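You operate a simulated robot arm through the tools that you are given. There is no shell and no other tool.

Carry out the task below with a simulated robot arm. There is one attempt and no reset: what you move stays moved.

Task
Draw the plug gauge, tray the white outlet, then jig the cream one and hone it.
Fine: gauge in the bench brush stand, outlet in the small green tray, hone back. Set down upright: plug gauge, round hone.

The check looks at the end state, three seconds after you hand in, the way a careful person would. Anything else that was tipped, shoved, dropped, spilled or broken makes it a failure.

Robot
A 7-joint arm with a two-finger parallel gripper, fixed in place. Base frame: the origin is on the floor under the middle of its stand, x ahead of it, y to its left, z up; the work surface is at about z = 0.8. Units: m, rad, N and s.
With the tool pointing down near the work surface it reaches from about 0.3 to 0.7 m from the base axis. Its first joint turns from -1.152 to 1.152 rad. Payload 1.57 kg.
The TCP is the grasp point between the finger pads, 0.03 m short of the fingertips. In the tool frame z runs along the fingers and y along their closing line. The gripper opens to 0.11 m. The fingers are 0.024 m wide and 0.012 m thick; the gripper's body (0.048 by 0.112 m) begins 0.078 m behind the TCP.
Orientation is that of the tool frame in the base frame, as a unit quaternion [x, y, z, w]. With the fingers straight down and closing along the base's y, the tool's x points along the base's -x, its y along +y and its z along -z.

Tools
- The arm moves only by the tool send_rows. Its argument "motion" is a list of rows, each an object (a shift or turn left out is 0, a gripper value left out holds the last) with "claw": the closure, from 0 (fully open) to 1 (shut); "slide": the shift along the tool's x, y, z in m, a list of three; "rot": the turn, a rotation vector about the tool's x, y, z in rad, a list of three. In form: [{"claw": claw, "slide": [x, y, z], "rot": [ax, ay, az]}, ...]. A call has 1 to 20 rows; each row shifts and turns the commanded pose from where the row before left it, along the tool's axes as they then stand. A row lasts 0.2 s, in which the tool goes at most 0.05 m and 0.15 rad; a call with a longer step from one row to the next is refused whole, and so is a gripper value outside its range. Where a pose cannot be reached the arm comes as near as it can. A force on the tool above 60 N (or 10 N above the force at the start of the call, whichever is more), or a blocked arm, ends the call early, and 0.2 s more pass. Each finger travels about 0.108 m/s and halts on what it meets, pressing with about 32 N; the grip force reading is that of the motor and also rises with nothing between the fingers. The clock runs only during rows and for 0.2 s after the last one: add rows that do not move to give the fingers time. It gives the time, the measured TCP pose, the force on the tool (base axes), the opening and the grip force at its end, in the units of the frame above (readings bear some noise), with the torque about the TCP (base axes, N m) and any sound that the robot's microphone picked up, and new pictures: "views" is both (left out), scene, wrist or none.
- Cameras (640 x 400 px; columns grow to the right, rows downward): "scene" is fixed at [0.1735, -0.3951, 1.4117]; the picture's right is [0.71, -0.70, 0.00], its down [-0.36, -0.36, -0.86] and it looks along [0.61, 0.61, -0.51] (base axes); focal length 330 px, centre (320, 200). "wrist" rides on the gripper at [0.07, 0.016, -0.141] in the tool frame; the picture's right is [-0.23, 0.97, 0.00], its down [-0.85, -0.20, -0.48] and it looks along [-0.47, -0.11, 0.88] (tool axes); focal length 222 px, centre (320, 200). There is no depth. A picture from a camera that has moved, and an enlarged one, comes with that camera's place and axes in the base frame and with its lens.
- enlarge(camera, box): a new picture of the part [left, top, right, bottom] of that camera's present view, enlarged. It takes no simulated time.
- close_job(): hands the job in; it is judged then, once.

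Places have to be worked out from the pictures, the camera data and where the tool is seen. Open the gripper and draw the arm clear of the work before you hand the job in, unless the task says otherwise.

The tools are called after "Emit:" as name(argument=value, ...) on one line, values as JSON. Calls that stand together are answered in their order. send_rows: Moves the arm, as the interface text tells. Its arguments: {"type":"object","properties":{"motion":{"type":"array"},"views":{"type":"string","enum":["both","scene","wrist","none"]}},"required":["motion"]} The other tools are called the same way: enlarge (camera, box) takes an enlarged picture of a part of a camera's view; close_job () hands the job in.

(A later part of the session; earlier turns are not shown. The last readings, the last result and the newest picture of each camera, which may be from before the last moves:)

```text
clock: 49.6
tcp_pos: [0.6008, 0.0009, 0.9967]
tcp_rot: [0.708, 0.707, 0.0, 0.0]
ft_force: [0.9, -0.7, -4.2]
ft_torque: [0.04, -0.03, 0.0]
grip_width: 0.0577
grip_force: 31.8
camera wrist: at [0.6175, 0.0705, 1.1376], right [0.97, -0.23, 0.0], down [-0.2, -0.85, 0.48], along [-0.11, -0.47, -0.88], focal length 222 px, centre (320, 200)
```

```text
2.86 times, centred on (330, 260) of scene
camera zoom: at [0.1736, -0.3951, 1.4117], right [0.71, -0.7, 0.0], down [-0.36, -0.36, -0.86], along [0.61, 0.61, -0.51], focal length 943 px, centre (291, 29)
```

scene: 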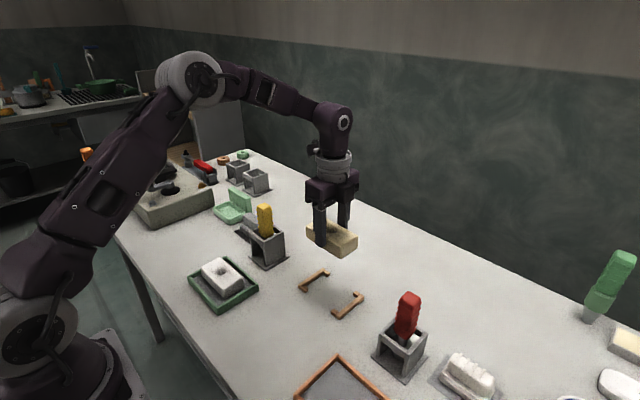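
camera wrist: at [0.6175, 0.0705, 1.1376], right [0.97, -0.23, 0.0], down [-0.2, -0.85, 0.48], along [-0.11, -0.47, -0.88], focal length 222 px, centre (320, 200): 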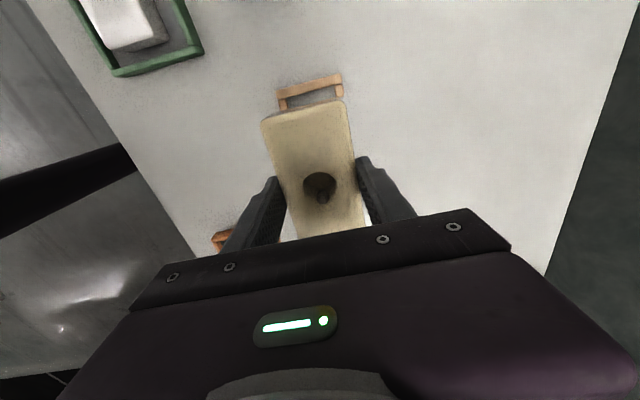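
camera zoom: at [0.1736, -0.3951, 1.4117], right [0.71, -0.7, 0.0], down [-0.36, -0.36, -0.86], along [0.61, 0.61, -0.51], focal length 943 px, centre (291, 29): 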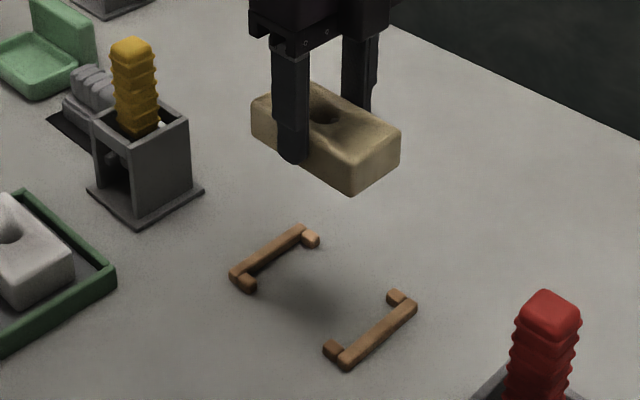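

The cream block hangs aligned over the jig, about 2 mm toward -y of centre. I'll shift +2 mm in y and lower to just above the brackets to check.

Emit:
send_rows(motion=[{"slide": [0.002, 0, 0.03]}, {"slide": [0, 0, 0.04]}, {"slide": [0, 0, 0.03]}, {"slide": [0, 0, 0.02]}, {"slide": [0, 0, 0.01]}, {}, {}])

Emit:
enlarge(camera="wrist", box=[220, 60, 420, 240])

Emit:
enlarge(camera="scene", box=[270, 220, 390, 330])

```text
clock: 51.2
tcp_pos: [0.6024, 0.0031, 0.8675]
tcp_rot: [0.707, 0.707, 0.0, -0.001]
ft_force: [0.3, -0.9, -4.7]
ft_torque: [-0.03, 0.01, -0.03]
grip_width: 0.0576
grip_force: 31.7
camera wrist: at [0.618, 0.0737, 1.0076], right [0.97, -0.23, 0.0], down [-0.2, -0.85, 0.48], along [-0.11, -0.47, -0.88], focal length 222 px, centre (320, 200)
```

scene: 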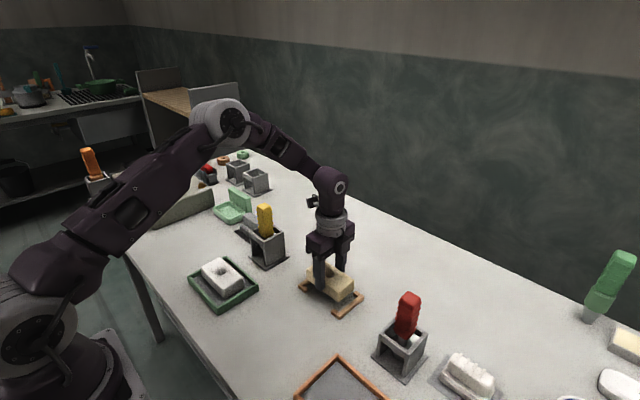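
wrist: 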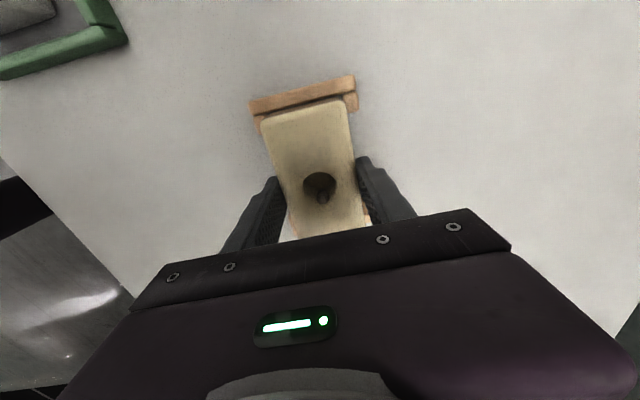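

```text
2.22 times, centred on (320, 150) of wrist
camera zoom: at [0.618, 0.0737, 1.0076], right [0.97, -0.23, 0.0], down [-0.2, -0.85, 0.48], along [-0.11, -0.47, -0.88], focal length 494 px, centre (320, 311)
```

zoom: 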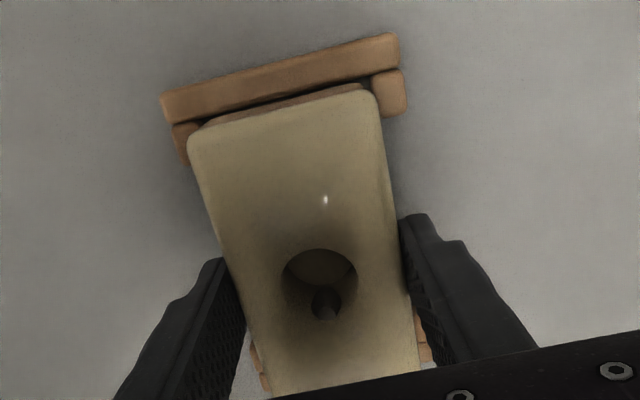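

```text
3.64 times, centred on (330, 275) of scene
camera zoom: at [0.1736, -0.3951, 1.4117], right [0.71, -0.7, 0.0], down [-0.36, -0.36, -0.86], along [0.61, 0.61, -0.51], focal length 1200 px, centre (284, -73)
```

zoom: 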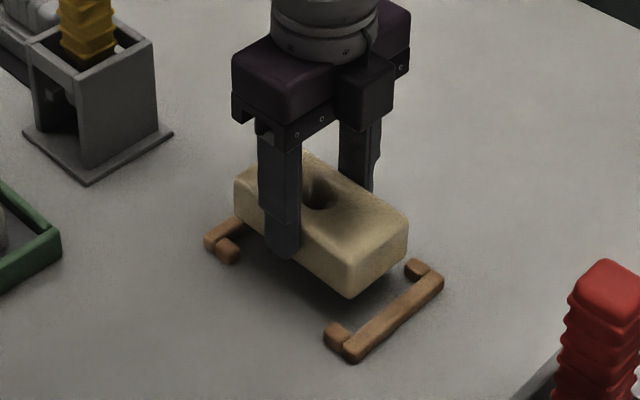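

The block bottom is about 14 mm above the brackets. Before lowering, I'll zoom closely on the +y end to judge the clearance to the bar.

Emit:
enlarge(camera="wrist", box=[235, 65, 375, 145])

Emit:
enlarge(camera="scene", box=[295, 250, 370, 320])

```text
4.57 times, centred on (305, 105) of wrist
camera zoom: at [0.618, 0.0737, 1.0076], right [0.97, -0.23, 0.0], down [-0.2, -0.85, 0.48], along [-0.11, -0.47, -0.88], focal length 1015 px, centre (389, 634)
```

zoom: 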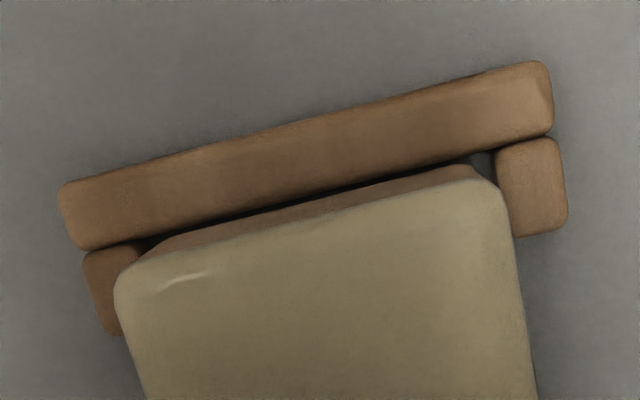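

```text
5.71 times, centred on (332, 285) of scene
camera zoom: at [0.1736, -0.3951, 1.4117], right [0.71, -0.7, 0.0], down [-0.36, -0.36, -0.86], along [0.61, 0.61, -0.51], focal length 1886 px, centre (249, -286)
```

zoom: 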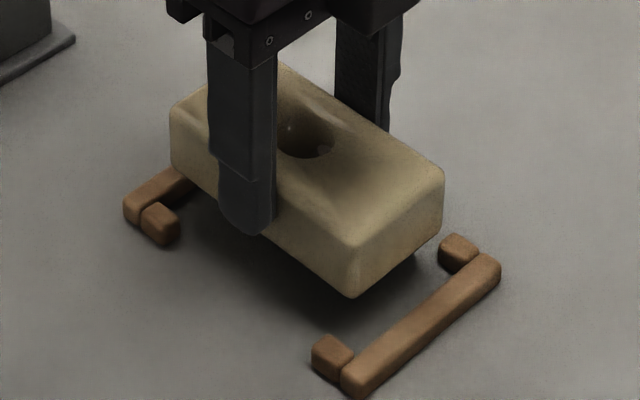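

The block is centred in x, but it is only about 1.5 mm from the +y bar, with about 10 mm free on the -y side. I'll shift 4.5 mm toward -y and then lower in small steps.

Emit:
send_rows(motion=[{"slide": [-0.0045, 0, 0]}, {"slide": [0, 0, 0.005]}, {"slide": [0, 0, 0.005]}, {"slide": [0, 0, 0.005]}, {"slide": [0, 0, 0.005]}, {"slide": [0, 0, 0.002]}, {}, {}])

Emit:
enlarge(camera="wrist", box=[235, 65, 375, 145])

Emit:
enlarge(camera="scene", box=[295, 250, 370, 320])

```text
clock: 53.0
tcp_pos: [0.6009, -0.002, 0.8453]
tcp_rot: [0.707, 0.707, 0.0, 0.0]
ft_force: [0.7, -0.8, -4.7]
ft_torque: [0.01, -0.03, 0.04]
grip_width: 0.0579
grip_force: 31.5
camera wrist: at [0.6171, 0.0681, 0.9852], right [0.97, -0.23, 0.0], down [-0.2, -0.85, 0.48], along [-0.11, -0.47, -0.88], focal length 222 px, centre (320, 200)
```

scene: 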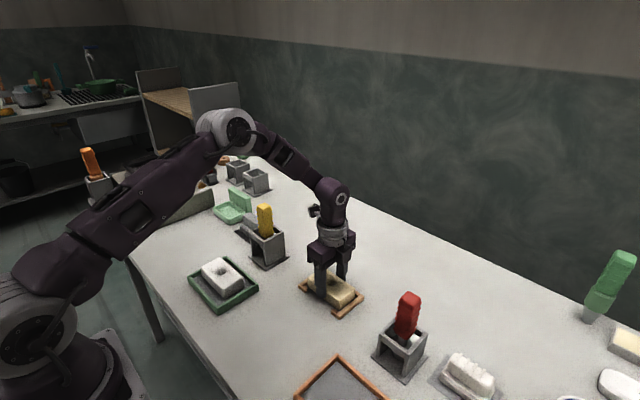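
wrist: 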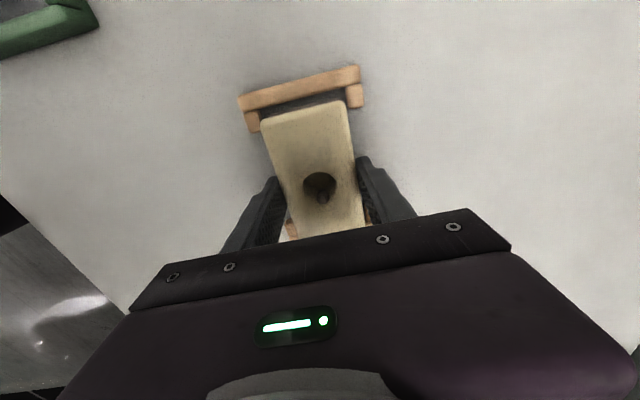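

```text
4.57 times, centred on (305, 105) of wrist
camera zoom: at [0.6171, 0.0681, 0.9852], right [0.97, -0.23, 0.0], down [-0.2, -0.85, 0.48], along [-0.11, -0.47, -0.88], focal length 1015 px, centre (389, 634)
```

zoom: 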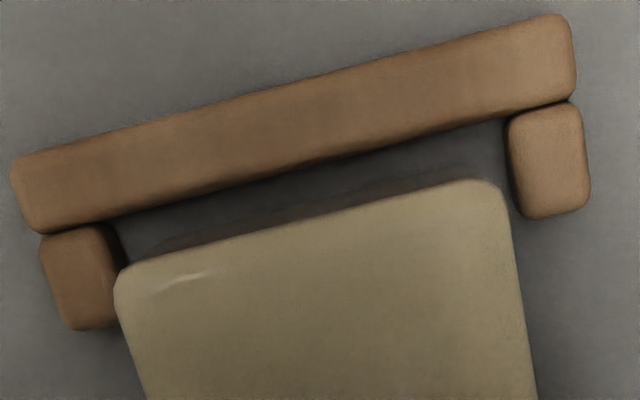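

```text
5.71 times, centred on (332, 285) of scene
camera zoom: at [0.1736, -0.3951, 1.4117], right [0.71, -0.7, 0.0], down [-0.36, -0.36, -0.86], along [0.61, 0.61, -0.51], focal length 1886 px, centre (249, -286)
```

zoom: 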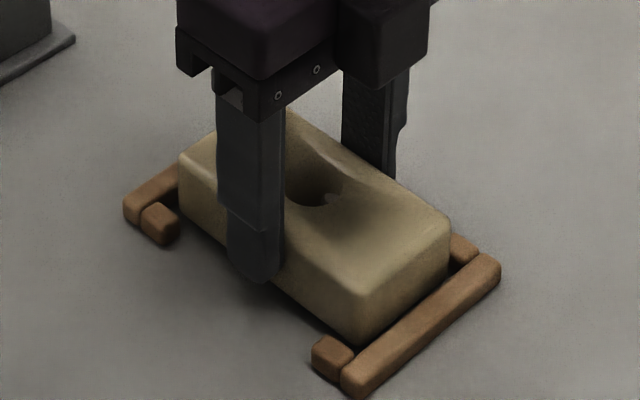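

The block is now centred between the bars, with about 6 mm free at each end. I'll lower the last few millimetres to contact.

Emit:
send_rows(motion=[{"slide": [0, 0, 0.0012]}, {"slide": [0, 0, 0.0012]}, {}], views="none")

```text
clock: 53.8
tcp_pos: [0.6006, -0.0023, 0.8428]
tcp_rot: [0.707, 0.707, -0.001, 0.0]
ft_force: [-0.4, 0.0, -3.0]
ft_torque: [-0.03, -0.02, -0.01]
grip_width: 0.0575
grip_force: 31.7
```

Emit:
send_rows(motion=[{"slide": [0, 0, 0.0008]}, {}], views="none")

```text
clock: 54.4
tcp_pos: [0.6017, -0.0023, 0.8417]
tcp_rot: [0.707, 0.707, 0.0, 0.001]
ft_force: [-2.7, 2.0, 8.8]
ft_torque: [-0.5, 0.29, -0.16]
grip_width: 0.0576
grip_force: 32.4
```

Contact is light at about 9 N. I'll open the fingers and back away.

Emit:
send_rows(motion=[{"claw": 0.45}, {"claw": 0.42}, {"claw": 0.35}, {"claw": 0.2}, {"claw": 0.1}, {}])

Emit:
enlarge(camera="scene", box=[295, 250, 370, 320])

```text
clock: 55.8
tcp_pos: [0.5992, -0.0027, 0.8411]
tcp_rot: [0.707, 0.707, 0.0, 0.0]
ft_force: [0.7, 0.4, -1.0]
ft_torque: [-0.01, 0.03, 0.02]
grip_width: 0.0992
grip_force: 0.0
camera wrist: at [0.6173, 0.0672, 0.9822], right [0.97, -0.23, 0.0], down [-0.2, -0.85, 0.48], along [-0.11, -0.47, -0.88], focal length 222 px, centre (320, 200)
```

scene: 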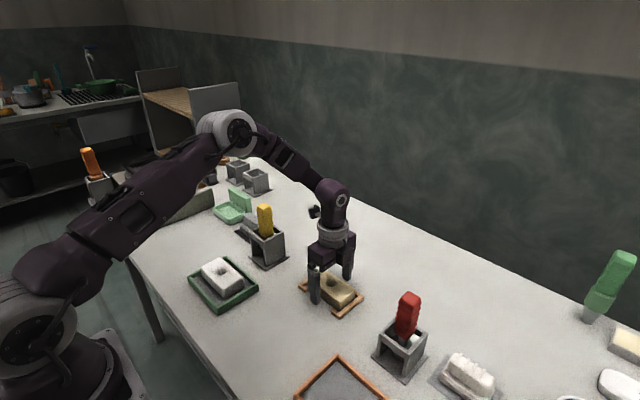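
wrist: 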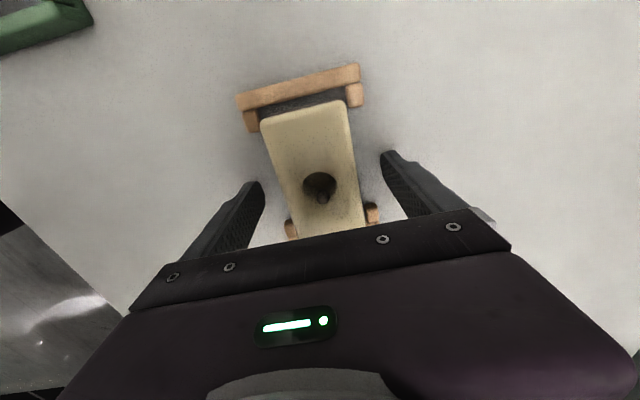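

```text
5.71 times, centred on (332, 285) of scene
camera zoom: at [0.1735, -0.3951, 1.4117], right [0.71, -0.7, 0.0], down [-0.36, -0.36, -0.86], along [0.61, 0.61, -0.51], focal length 1886 px, centre (249, -286)
```

zoom: 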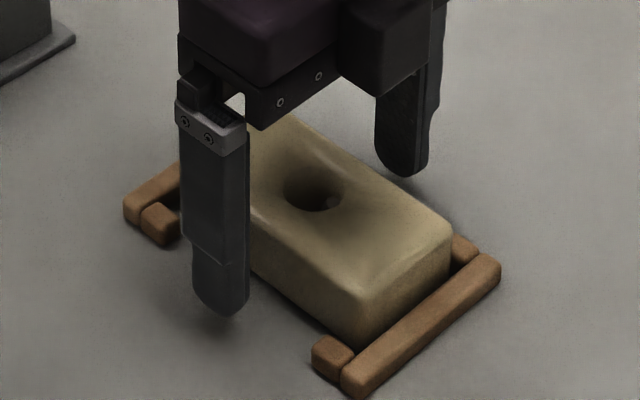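

The cream block is seated in the jig. I'll rise, turn the tool back to default, and look down to fix the bore's location.

Emit:
send_rows(motion=[{"claw": 0, "slide": [0, 0, -0.02]}, {"slide": [0, 0, -0.05]}, {"slide": [0, 0, -0.05]}, {"slide": [0, 0, -0.05]}, {"slide": [0, 0, -0.05]}, {"rot": [0, 0, -0.1428]}, {"rot": [0, 0, -0.1428]}, {"rot": [0, 0, -0.1428]}, {"rot": [0, 0, -0.1428]}, {"rot": [0, 0, -0.1428]}, {"rot": [0, 0, -0.1428]}, {"rot": [0, 0, -0.1428]}, {"rot": [0, 0, -0.1428]}, {"rot": [0, 0, -0.1428]}, {"rot": [0, 0, -0.1428]}, {"rot": [0, 0, -0.1428]}, {}, {}])

Emit:
enlarge(camera="wrist", box=[260, 70, 380, 180])

Emit:
enlarge(camera="scene", box=[290, 250, 380, 325])

Emit:
enlarge(camera="wrist", box=[400, 20, 640, 180])

```text
clock: 59.6
tcp_pos: [0.6004, -0.002, 1.0614]
tcp_rot: [0.0, 1.0, 0.0, 0.0]
ft_force: [0.4, 0.9, 1.1]
ft_torque: [-0.01, 0.02, 0.02]
grip_width: 0.1102
grip_force: 0.0
camera wrist: at [0.5306, 0.0146, 1.2027], right [0.23, 0.97, 0.0], down [0.86, -0.2, 0.48], along [0.47, -0.11, -0.88], focal length 222 px, centre (320, 200)
```

scene: 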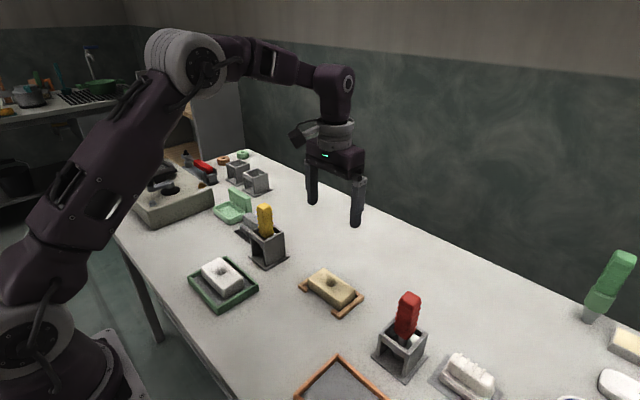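
wrist: 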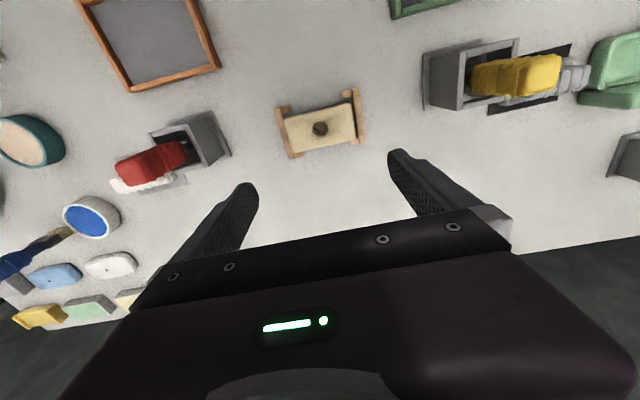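

```text
3.64 times, centred on (320, 125) of wrist
camera zoom: at [0.5306, 0.0146, 1.2027], right [0.23, 0.97, 0.0], down [0.86, -0.2, 0.48], along [0.47, -0.11, -0.88], focal length 808 px, centre (320, 473)
```

zoom: 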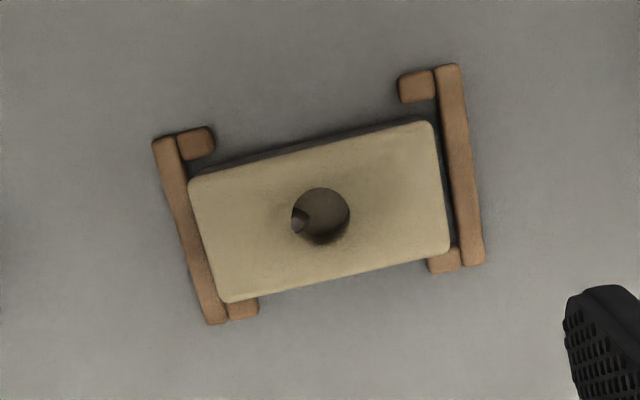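

```text
5.33 times, centred on (335, 288) of scene
camera zoom: at [0.1735, -0.3951, 1.4117], right [0.71, -0.7, 0.0], down [-0.36, -0.36, -0.86], along [0.61, 0.61, -0.51], focal length 1760 px, centre (240, -267)
```

zoom: 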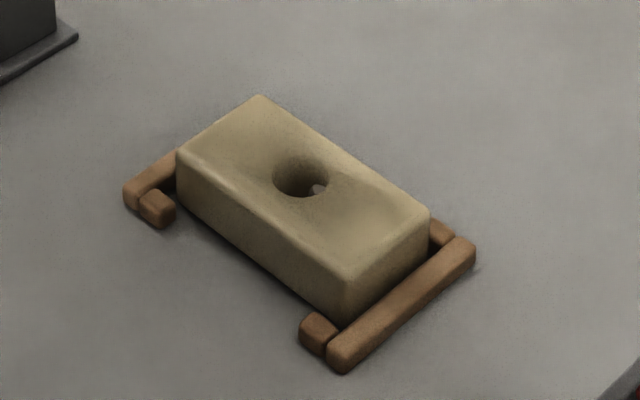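

```text
2.50 times, centred on (520, 100) of wrist
camera zoom: at [0.5306, 0.0146, 1.2027], right [0.23, 0.97, 0.0], down [0.86, -0.2, 0.48], along [0.47, -0.11, -0.88], focal length 555 px, centre (-180, 450)
```

zoom: 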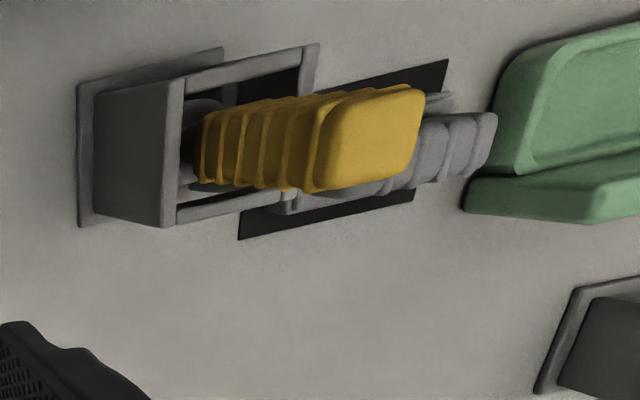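

The cream block is in the jig with its bore near (0.5995, -0.0016) and a burr visible on the -y wall. The yellow tool and its stand are centred near (0.577, 0.211), with the handle top near z 0.968. I'll move above it.

Emit:
send_rows(motion=[{"slide": [0.00383, 0.03548, 0]}, {"slide": [0.00383, 0.03548, 0]}, {"slide": [0.00383, 0.03548, 0]}, {"slide": [0.00383, 0.03548, 0]}, {"slide": [0.00383, 0.03548, 0]}, {"slide": [0.00383, 0.03548, 0]}, {}, {}])

Emit:
enlarge(camera="wrist", box=[240, 60, 400, 200])

Emit:
enlarge(camera="scene", box=[220, 130, 330, 280])

```text
clock: 61.4
tcp_pos: [0.5768, 0.2136, 1.0631]
tcp_rot: [0.0, 1.0, -0.001, 0.0]
ft_force: [0.3, 0.2, 0.9]
ft_torque: [-0.02, -0.01, -0.02]
grip_width: 0.1102
grip_force: 0.0
camera wrist: at [0.507, 0.2298, 1.2034], right [0.23, 0.97, 0.0], down [0.85, -0.2, 0.48], along [0.47, -0.11, -0.88], focal length 222 px, centre (320, 200)
```

scene: 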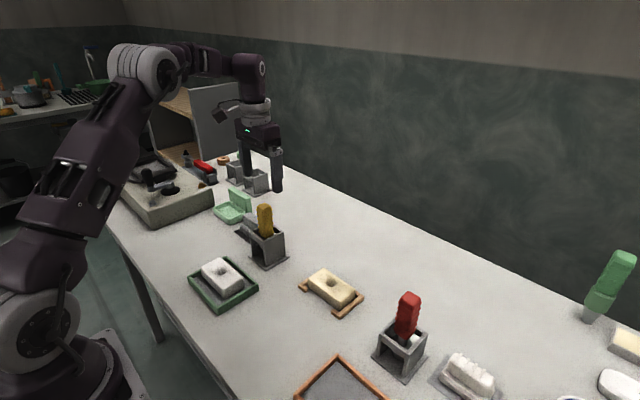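
wrist: 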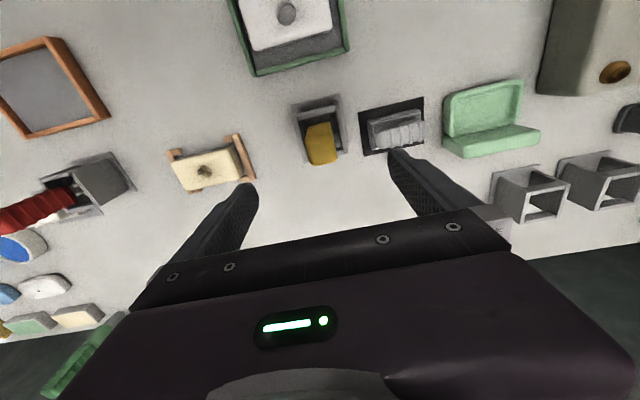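

```text
2.86 times, centred on (320, 130) of wrist
camera zoom: at [0.507, 0.2298, 1.2034], right [0.23, 0.97, 0.0], down [0.85, -0.2, 0.48], along [0.47, -0.11, -0.88], focal length 635 px, centre (320, 400)
```

zoom: 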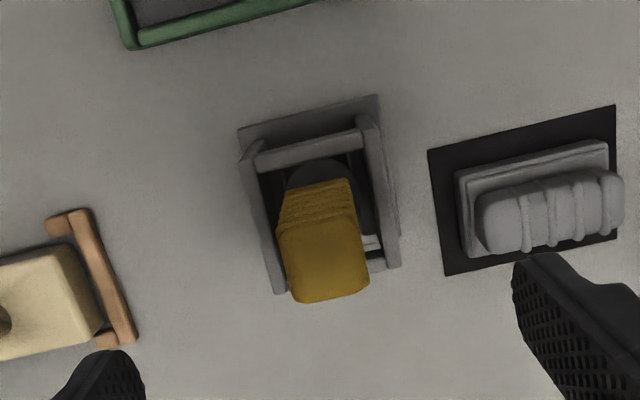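

```text
2.67 times, centred on (275, 205) of scene
camera zoom: at [0.1735, -0.3951, 1.4117], right [0.71, -0.7, 0.0], down [-0.36, -0.36, -0.86], along [0.61, 0.61, -0.51], focal length 880 px, centre (440, 187)
```

zoom: 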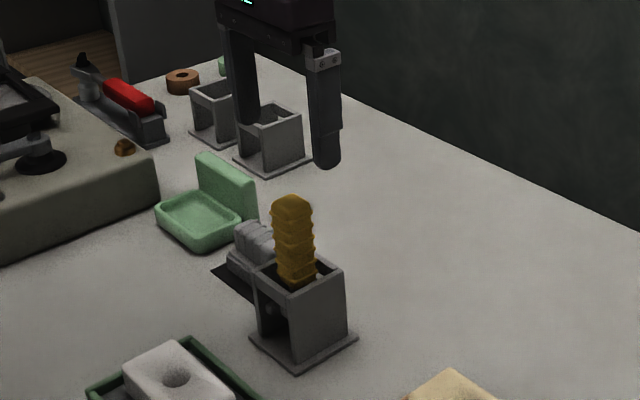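

The yellow handle is square to the tool, near (0.574, 0.215). I'll correct by about 2 mm and descend with fingers open, so the fingertips end near z 0.90, above the stand's rim.

Emit:
send_rows(motion=[{"claw": 0, "slide": [0.002, 0.0015, 0.02]}, {"slide": [0, 0, 0.03]}, {"slide": [0, 0, 0.03]}, {"slide": [0, 0, 0.03]}, {"slide": [0, 0, 0.0208]}, {}, {}])

Emit:
enlarge(camera="wrist", box=[220, 60, 420, 240])

Emit:
enlarge(camera="scene", box=[220, 150, 330, 290])

```text
clock: 63.0
tcp_pos: [0.5782, 0.2137, 0.9314]
tcp_rot: [0.0, 1.0, 0.0, 0.0]
ft_force: [0.7, 0.3, 0.5]
ft_torque: [0.0, -0.01, -0.01]
grip_width: 0.1099
grip_force: 0.0
camera wrist: at [0.5097, 0.2304, 1.0714], right [0.23, 0.97, 0.0], down [0.85, -0.2, 0.48], along [0.47, -0.11, -0.88], focal length 222 px, centre (320, 200)
```

scene: 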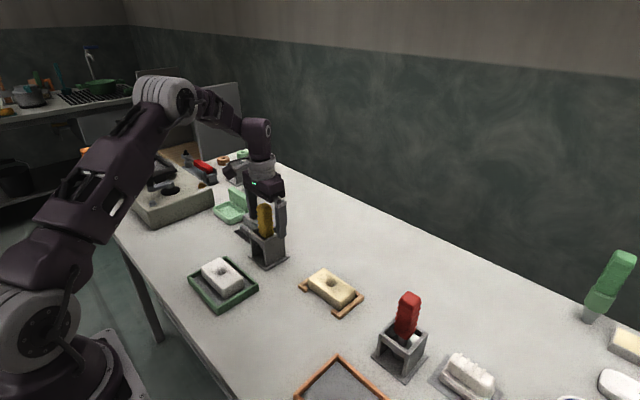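
wrist: 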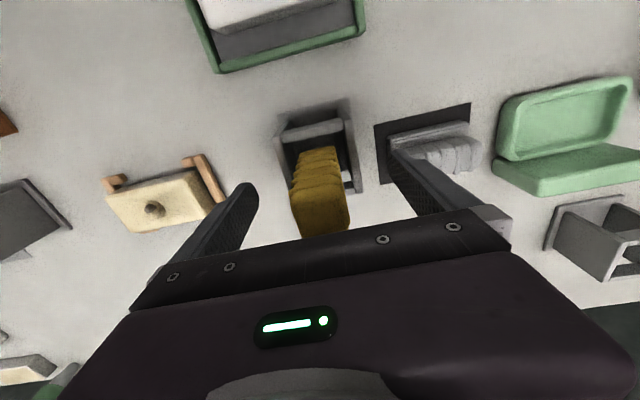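

```text
2.22 times, centred on (320, 150) of wrist
camera zoom: at [0.5097, 0.2304, 1.0714], right [0.23, 0.97, 0.0], down [0.85, -0.2, 0.48], along [0.47, -0.11, -0.88], focal length 494 px, centre (320, 311)
```

zoom: 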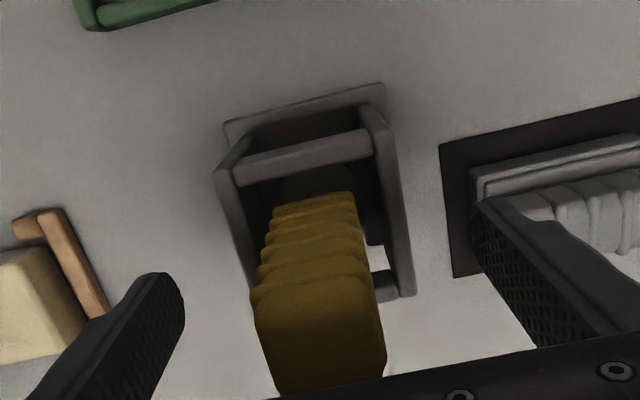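

```text
2.86 times, centred on (275, 220) of scene
camera zoom: at [0.1735, -0.3951, 1.4117], right [0.71, -0.7, 0.0], down [-0.36, -0.36, -0.86], along [0.61, 0.61, -0.51], focal length 943 px, centre (449, 143)
```

zoom: 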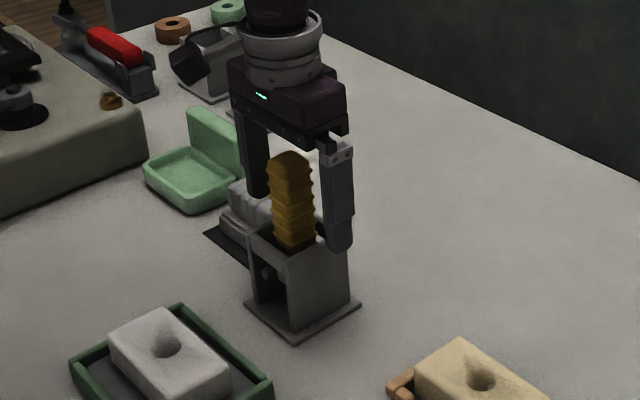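

The handle is well between the fingers. I'll close on it.

Emit:
send_rows(motion=[{"claw": 0.5}, {"claw": 0.65}, {"claw": 0.72}, {"claw": 0.8}, {"claw": 1}, {}, {}])

Emit:
enlarge(camera="wrist", box=[220, 60, 420, 240])

Emit:
enlarge(camera="scene", box=[220, 150, 330, 290])

```text
clock: 64.6
tcp_pos: [0.5794, 0.2117, 0.9332]
tcp_rot: [0.0, 1.0, -0.001, 0.002]
ft_force: [-7.9, -7.8, 38.4]
ft_torque: [-1.33, 0.83, -0.03]
grip_width: 0.0299
grip_force: 31.9
camera wrist: at [0.5096, 0.2291, 1.0732], right [0.23, 0.97, 0.0], down [0.85, -0.2, 0.48], along [0.47, -0.11, -0.88], focal length 222 px, centre (320, 200)
```

scene: 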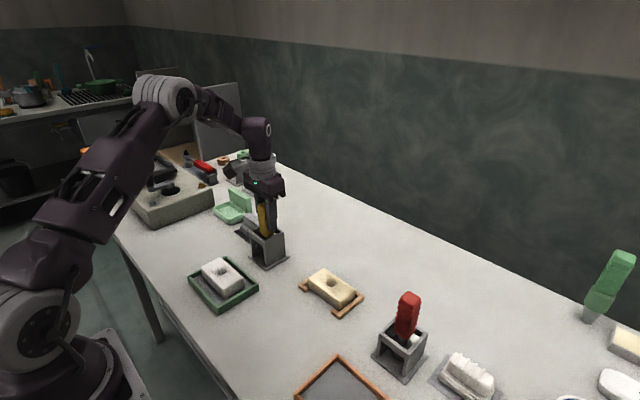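
wrist: 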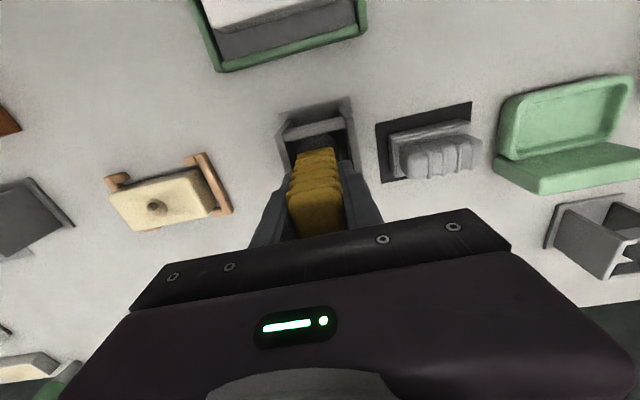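

```text
2.22 times, centred on (320, 150) of wrist
camera zoom: at [0.5096, 0.2291, 1.0732], right [0.23, 0.97, 0.0], down [0.85, -0.2, 0.48], along [0.47, -0.11, -0.88], focal length 494 px, centre (320, 311)
```

zoom: 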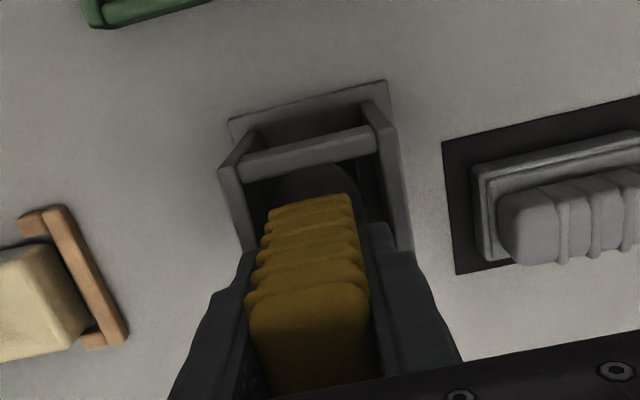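

```text
2.86 times, centred on (275, 220) of scene
camera zoom: at [0.1726, -0.3955, 1.4117], right [0.71, -0.7, 0.0], down [-0.36, -0.36, -0.86], along [0.61, 0.61, -0.51], focal length 943 px, centre (449, 143)
```

zoom: 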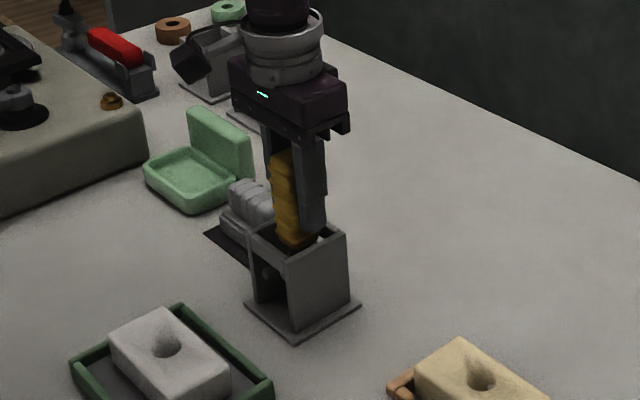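

It's gripped. The 38 N reading comes from straightening the tool against the base as it was clamped. I'll ease it upward slowly.

Emit:
send_rows(motion=[{"slide": [0, 0, -0.003]}, {"slide": [0, 0, -0.004]}, {"slide": [0, 0, -0.006]}, {"slide": [0, 0, -0.008]}, {"slide": [0, 0, -0.01]}, {}])

Emit:
enlarge(camera="scene", box=[220, 150, 330, 290])

Emit:
enlarge(camera="wrist", box=[220, 60, 420, 240])

```text
clock: 66.0
tcp_pos: [0.5781, 0.2129, 0.9616]
tcp_rot: [-0.001, 1.0, 0.0, 0.0]
ft_force: [-0.2, -1.2, -1.4]
ft_torque: [-0.01, -0.03, 0.0]
grip_width: 0.0298
grip_force: 31.5
camera wrist: at [0.5075, 0.2288, 1.1026], right [0.23, 0.97, 0.0], down [0.85, -0.2, 0.48], along [0.47, -0.11, -0.88], focal length 222 px, centre (320, 200)
```

scene: 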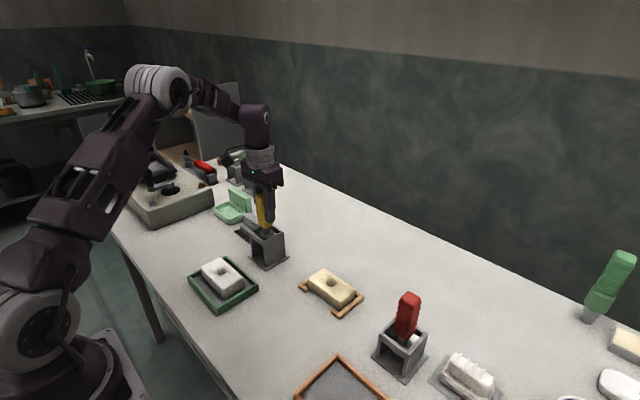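
wrist: 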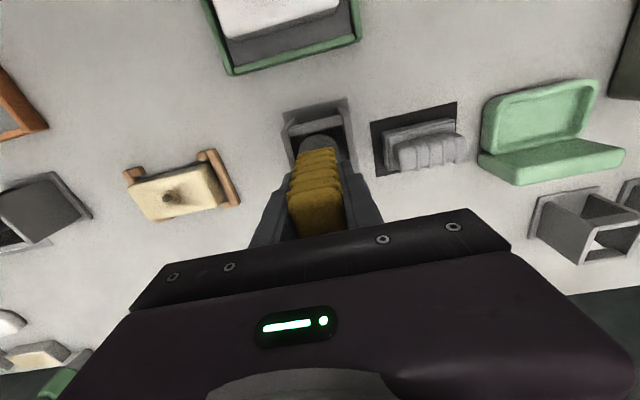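

```text
2.86 times, centred on (275, 220) of scene
camera zoom: at [0.1735, -0.3951, 1.4117], right [0.71, -0.7, 0.0], down [-0.36, -0.36, -0.86], along [0.61, 0.61, -0.51], focal length 943 px, centre (449, 143)
```

zoom: 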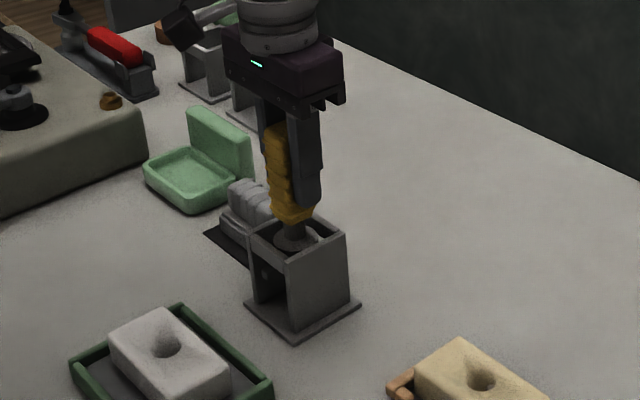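

```text
2.22 times, centred on (320, 150) of wrist
camera zoom: at [0.5075, 0.2288, 1.1026], right [0.23, 0.97, 0.0], down [0.85, -0.2, 0.48], along [0.47, -0.11, -0.88], focal length 494 px, centre (320, 311)
```

zoom: 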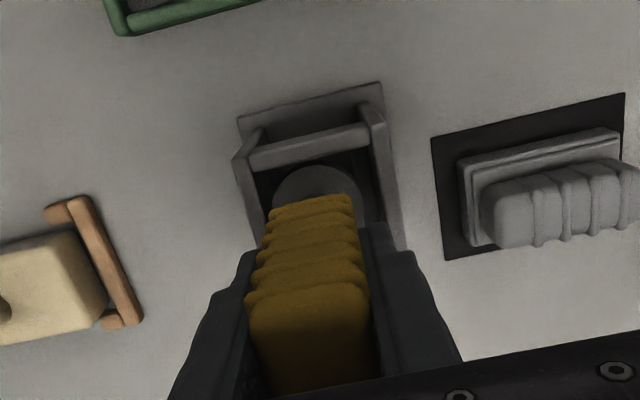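

It's free with the stand undisturbed. I'll lift it fully clear and look at the tool's working end.

Emit:
send_rows(motion=[{"slide": [0, 0, -0.02]}, {"slide": [0, 0, -0.03]}, {"slide": [0, 0, -0.03]}, {"slide": [0, 0, -0.03]}, {"slide": [0, 0, -0.02]}, {}, {}])

Emit:
enlarge(camera="scene", box=[220, 130, 330, 280])

Emit:
enlarge(camera="wrist", box=[250, 80, 390, 240])

```text
clock: 67.6
tcp_pos: [0.5751, 0.2119, 1.0929]
tcp_rot: [0.001, 1.0, 0.0, 0.0]
ft_force: [-0.5, -0.5, -1.4]
ft_torque: [0.0, -0.04, -0.02]
grip_width: 0.0296
grip_force: 32.2
camera wrist: at [0.5068, 0.2289, 1.2333], right [0.23, 0.97, 0.0], down [0.86, -0.2, 0.48], along [0.47, -0.11, -0.88], focal length 222 px, centre (320, 200)
```

scene: 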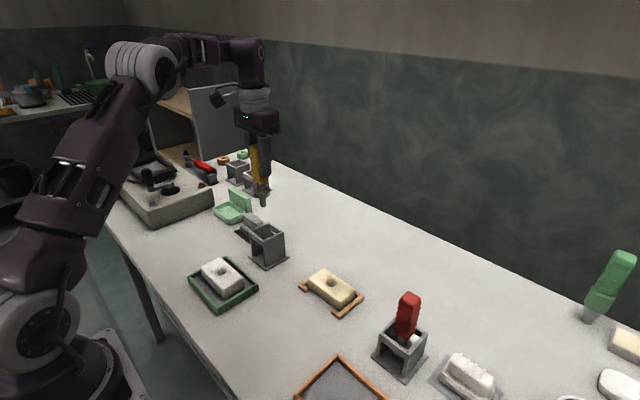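
wrist: 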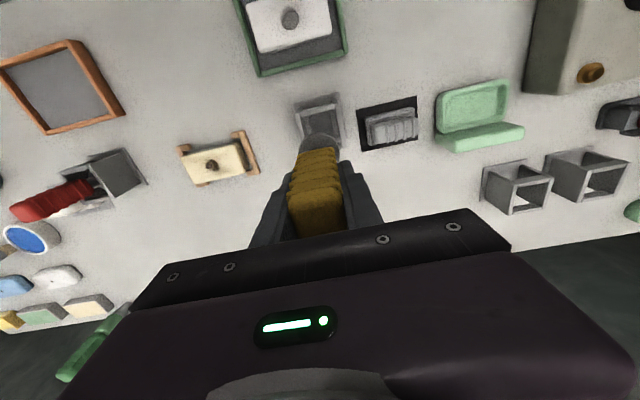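

```text
2.67 times, centred on (275, 205) of scene
camera zoom: at [0.1735, -0.3951, 1.4117], right [0.71, -0.7, 0.0], down [-0.36, -0.36, -0.86], along [0.61, 0.61, -0.51], focal length 880 px, centre (440, 187)
```

zoom: 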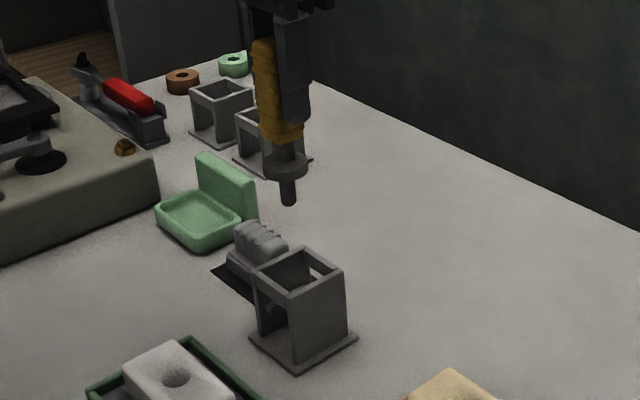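

```text
2.50 times, centred on (320, 160) of wrist
camera zoom: at [0.5068, 0.2289, 1.2333], right [0.23, 0.97, 0.0], down [0.86, -0.2, 0.48], along [0.47, -0.11, -0.88], focal length 555 px, centre (320, 300)
```

zoom: 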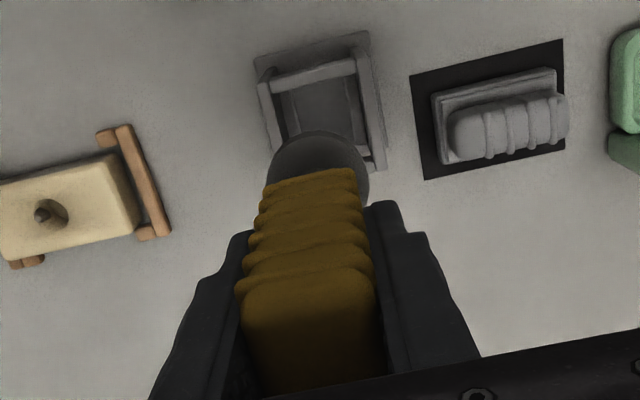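

It is the round hone: a slim rod below a collar, with the tip about 0.124 below the TCP. It seems tilted slightly in the grip, so I'll zoom to measure that.

Emit:
enlarge(camera="scene", box=[235, 130, 295, 215])

Emit:
enlarge(camera="wrist", box=[270, 110, 370, 180])

```text
4.71 times, centred on (265, 172) of scene
camera zoom: at [0.1735, -0.3951, 1.4117], right [0.71, -0.7, 0.0], down [-0.36, -0.36, -0.86], along [0.61, 0.61, -0.51], focal length 1553 px, centre (579, 329)
```

zoom: 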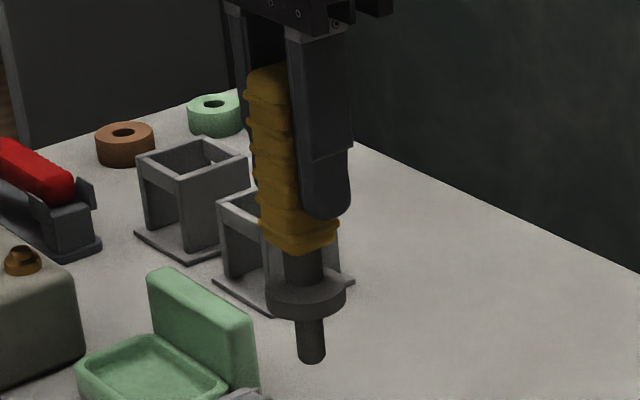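

```text
5.71 times, centred on (320, 145) of wrist
camera zoom: at [0.5068, 0.2289, 1.2333], right [0.23, 0.97, 0.0], down [0.86, -0.2, 0.48], along [0.47, -0.11, -0.88], focal length 1269 px, centre (320, 514)
```

zoom: 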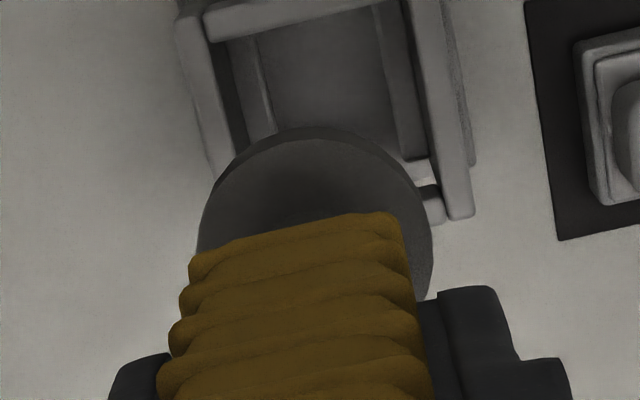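

The hone hangs vertical, with its axis about 4 mm toward -x of the TCP. I'll carry it over the cream block's bore and stop with the tip about 35 mm above the block.

Emit:
send_rows(motion=[{"slide": [-0.00475, -0.03525, 0]}, {"slide": [-0.00475, -0.03525, 0]}, {"slide": [-0.00475, -0.03525, 0]}, {"slide": [-0.00475, -0.03525, 0]}, {"slide": [-0.00475, -0.03525, 0]}, {"slide": [-0.00475, -0.03525, 0]}, {"slide": [0, 0, 0.03]}, {"slide": [0, 0, 0.03]}, {"slide": [0, 0, 0.031]}, {}, {}])

Emit:
enlarge(camera="scene", box=[285, 210, 385, 330])

Emit:
enlarge(camera="wrist", box=[250, 60, 390, 200])

```text
clock: 70.0
tcp_pos: [0.6026, 0.0021, 1.0021]
tcp_rot: [0.0, 1.0, 0.001, 0.001]
ft_force: [0.1, -0.3, -1.5]
ft_torque: [-0.01, -0.02, 0.04]
grip_width: 0.0297
grip_force: 32.1
camera wrist: at [0.5333, 0.0182, 1.1431], right [0.23, 0.97, 0.0], down [0.85, -0.2, 0.48], along [0.47, -0.11, -0.88], focal length 222 px, centre (320, 200)
```

scene: 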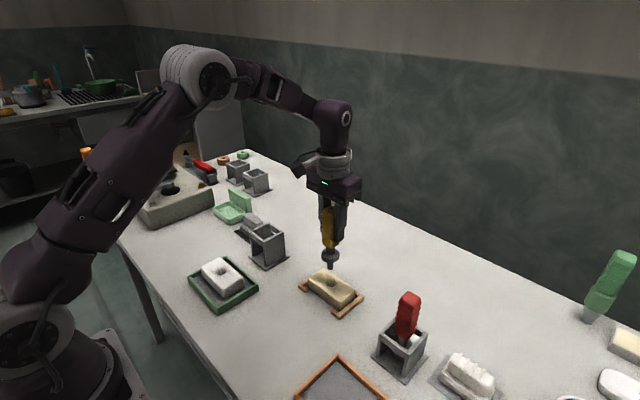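
wrist: 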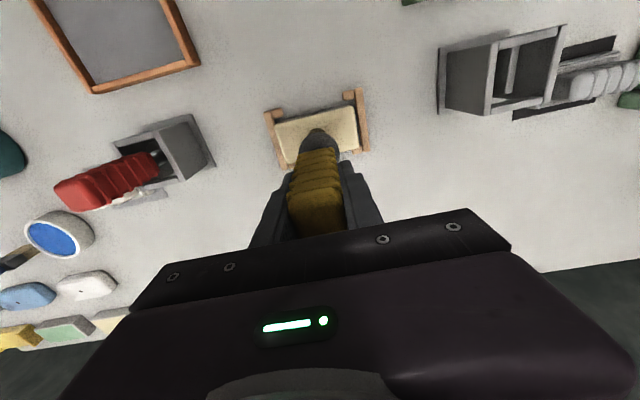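

```text
3.33 times, centred on (335, 270) of scene
camera zoom: at [0.1735, -0.3951, 1.4117], right [0.71, -0.7, 0.0], down [-0.36, -0.36, -0.86], along [0.61, 0.61, -0.51], focal length 1100 px, centre (270, -33)
```

zoom: 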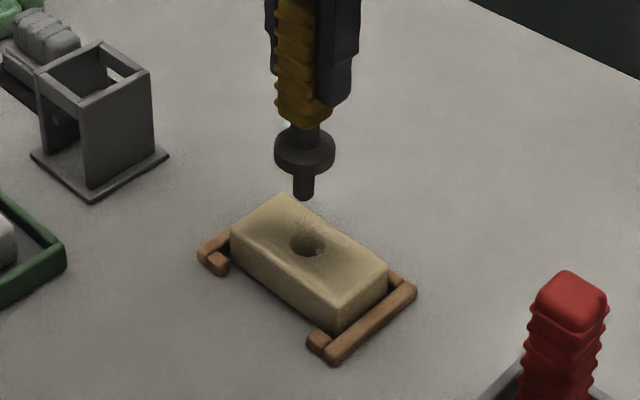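

```text
2.86 times, centred on (320, 130) of wrist
camera zoom: at [0.5333, 0.0182, 1.1431], right [0.23, 0.97, 0.0], down [0.85, -0.2, 0.48], along [0.47, -0.11, -0.88], focal length 635 px, centre (320, 400)
```

zoom: 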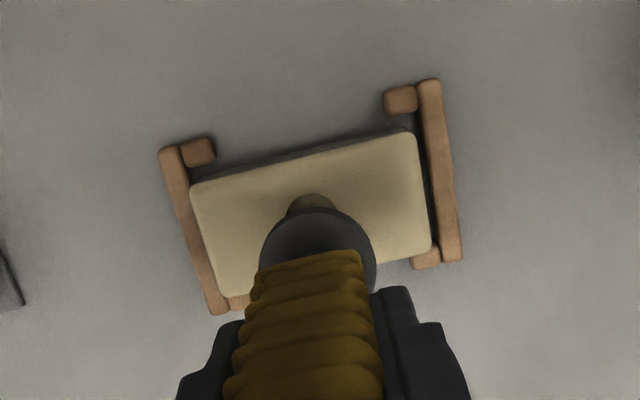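

The hone axis looks about 3–5 mm toward +y of the bore centre, which is handy because the burr sits on the -y wall. I'll zoom in further to check the bore, the burr and the rod size.

Emit:
enlarge(camera="scene", box=[310, 245, 346, 295])

Emit:
enlarge(camera="wrist", box=[285, 110, 355, 160])

```text
8.00 times, centred on (328, 270) of scene
camera zoom: at [0.1735, -0.3951, 1.4117], right [0.71, -0.7, 0.0], down [-0.36, -0.36, -0.86], along [0.61, 0.61, -0.51], focal length 2641 px, centre (256, -360)
```

zoom: 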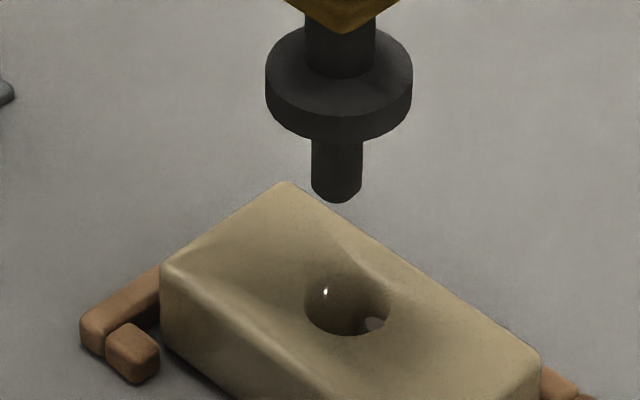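

```text
8.00 times, centred on (320, 135) of wrist
camera zoom: at [0.5333, 0.0182, 1.1431], right [0.23, 0.97, 0.0], down [0.85, -0.2, 0.48], along [0.47, -0.11, -0.88], focal length 1777 px, centre (320, 720)
```

zoom: 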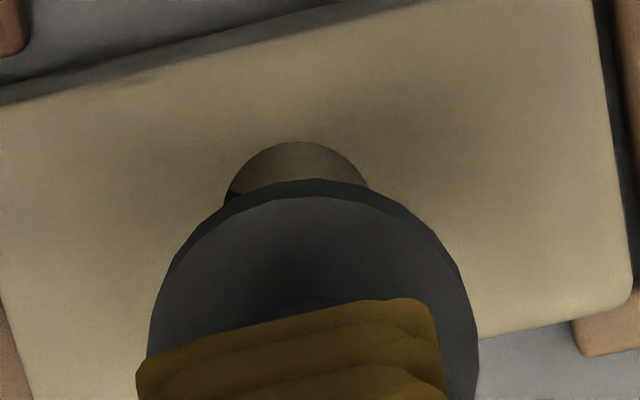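

The rod is about 14.6 mm across and the bore about 25.7 mm. The rod axis sits roughly 3.5 mm to the +y side of the bore centre, so it should clear the burr. I'll lower it slowly into the bore.

Emit:
send_rows(motion=[{"slide": [-0.0005, 0, 0.008]}, {"slide": [0, 0, 0.008]}, {"slide": [0, 0, 0.008]}, {"slide": [0, 0, 0.006]}, {"slide": [0, 0, 0.004]}, {}, {}])

Emit:
enlarge(camera="scene", box=[310, 245, 346, 295])

Emit:
enlarge(camera="wrist", box=[270, 100, 370, 170])

```text
clock: 71.6
tcp_pos: [0.6062, 0.0013, 0.9661]
tcp_rot: [0.0, 1.0, 0.0, 0.0]
ft_force: [0.2, 0.7, -2.4]
ft_torque: [-0.04, 0.0, -0.03]
grip_width: 0.0298
grip_force: 31.5
camera wrist: at [0.5366, 0.0178, 1.1066], right [0.23, 0.97, 0.0], down [0.86, -0.2, 0.48], along [0.47, -0.11, -0.88], focal length 222 px, centre (320, 200)
```

scene: 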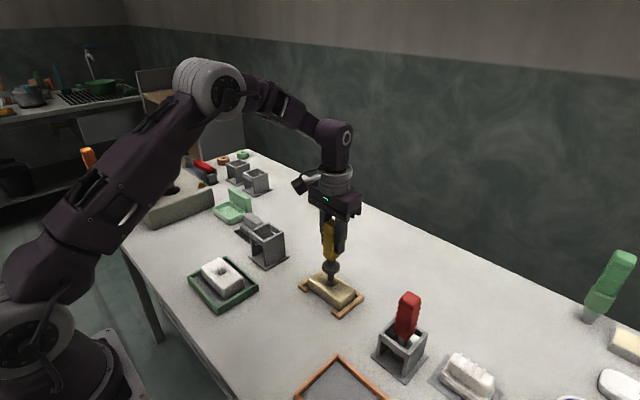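
wrist: 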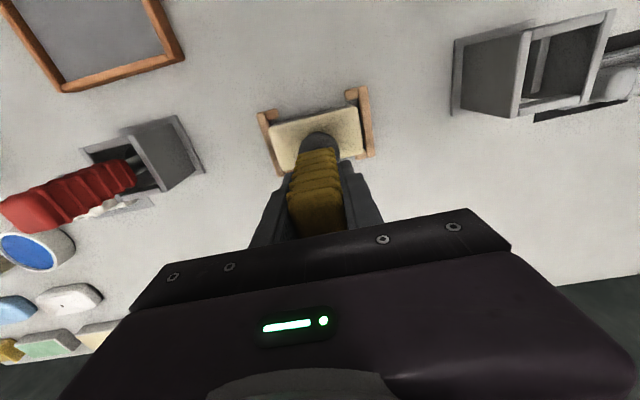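

```text
8.00 times, centred on (328, 270) of scene
camera zoom: at [0.1735, -0.3951, 1.4117], right [0.71, -0.7, 0.0], down [-0.36, -0.36, -0.86], along [0.61, 0.61, -0.51], focal length 2641 px, centre (256, -360)
```

zoom: 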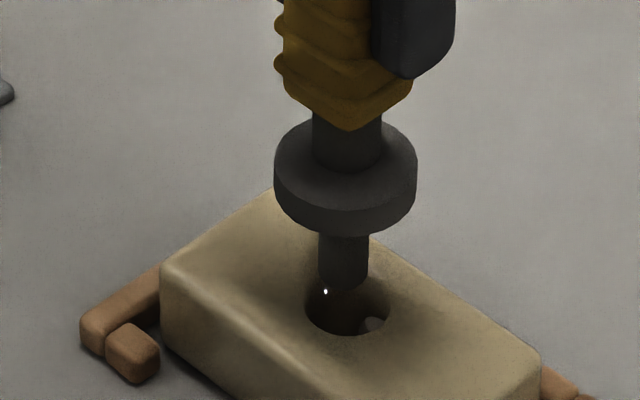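

```text
5.71 times, centred on (320, 135) of wrist
camera zoom: at [0.5366, 0.0178, 1.1066], right [0.23, 0.97, 0.0], down [0.86, -0.2, 0.48], along [0.47, -0.11, -0.88], focal length 1269 px, centre (320, 571)
```

zoom: 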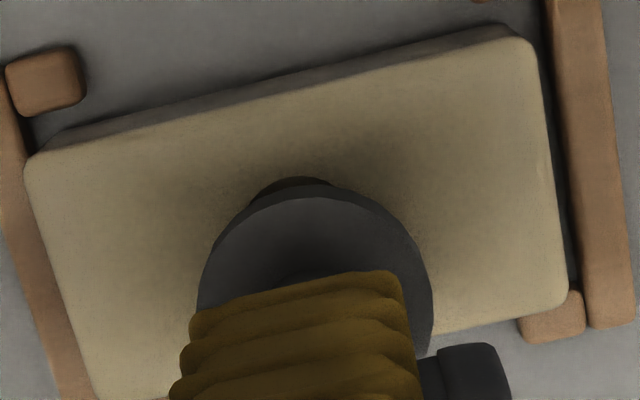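

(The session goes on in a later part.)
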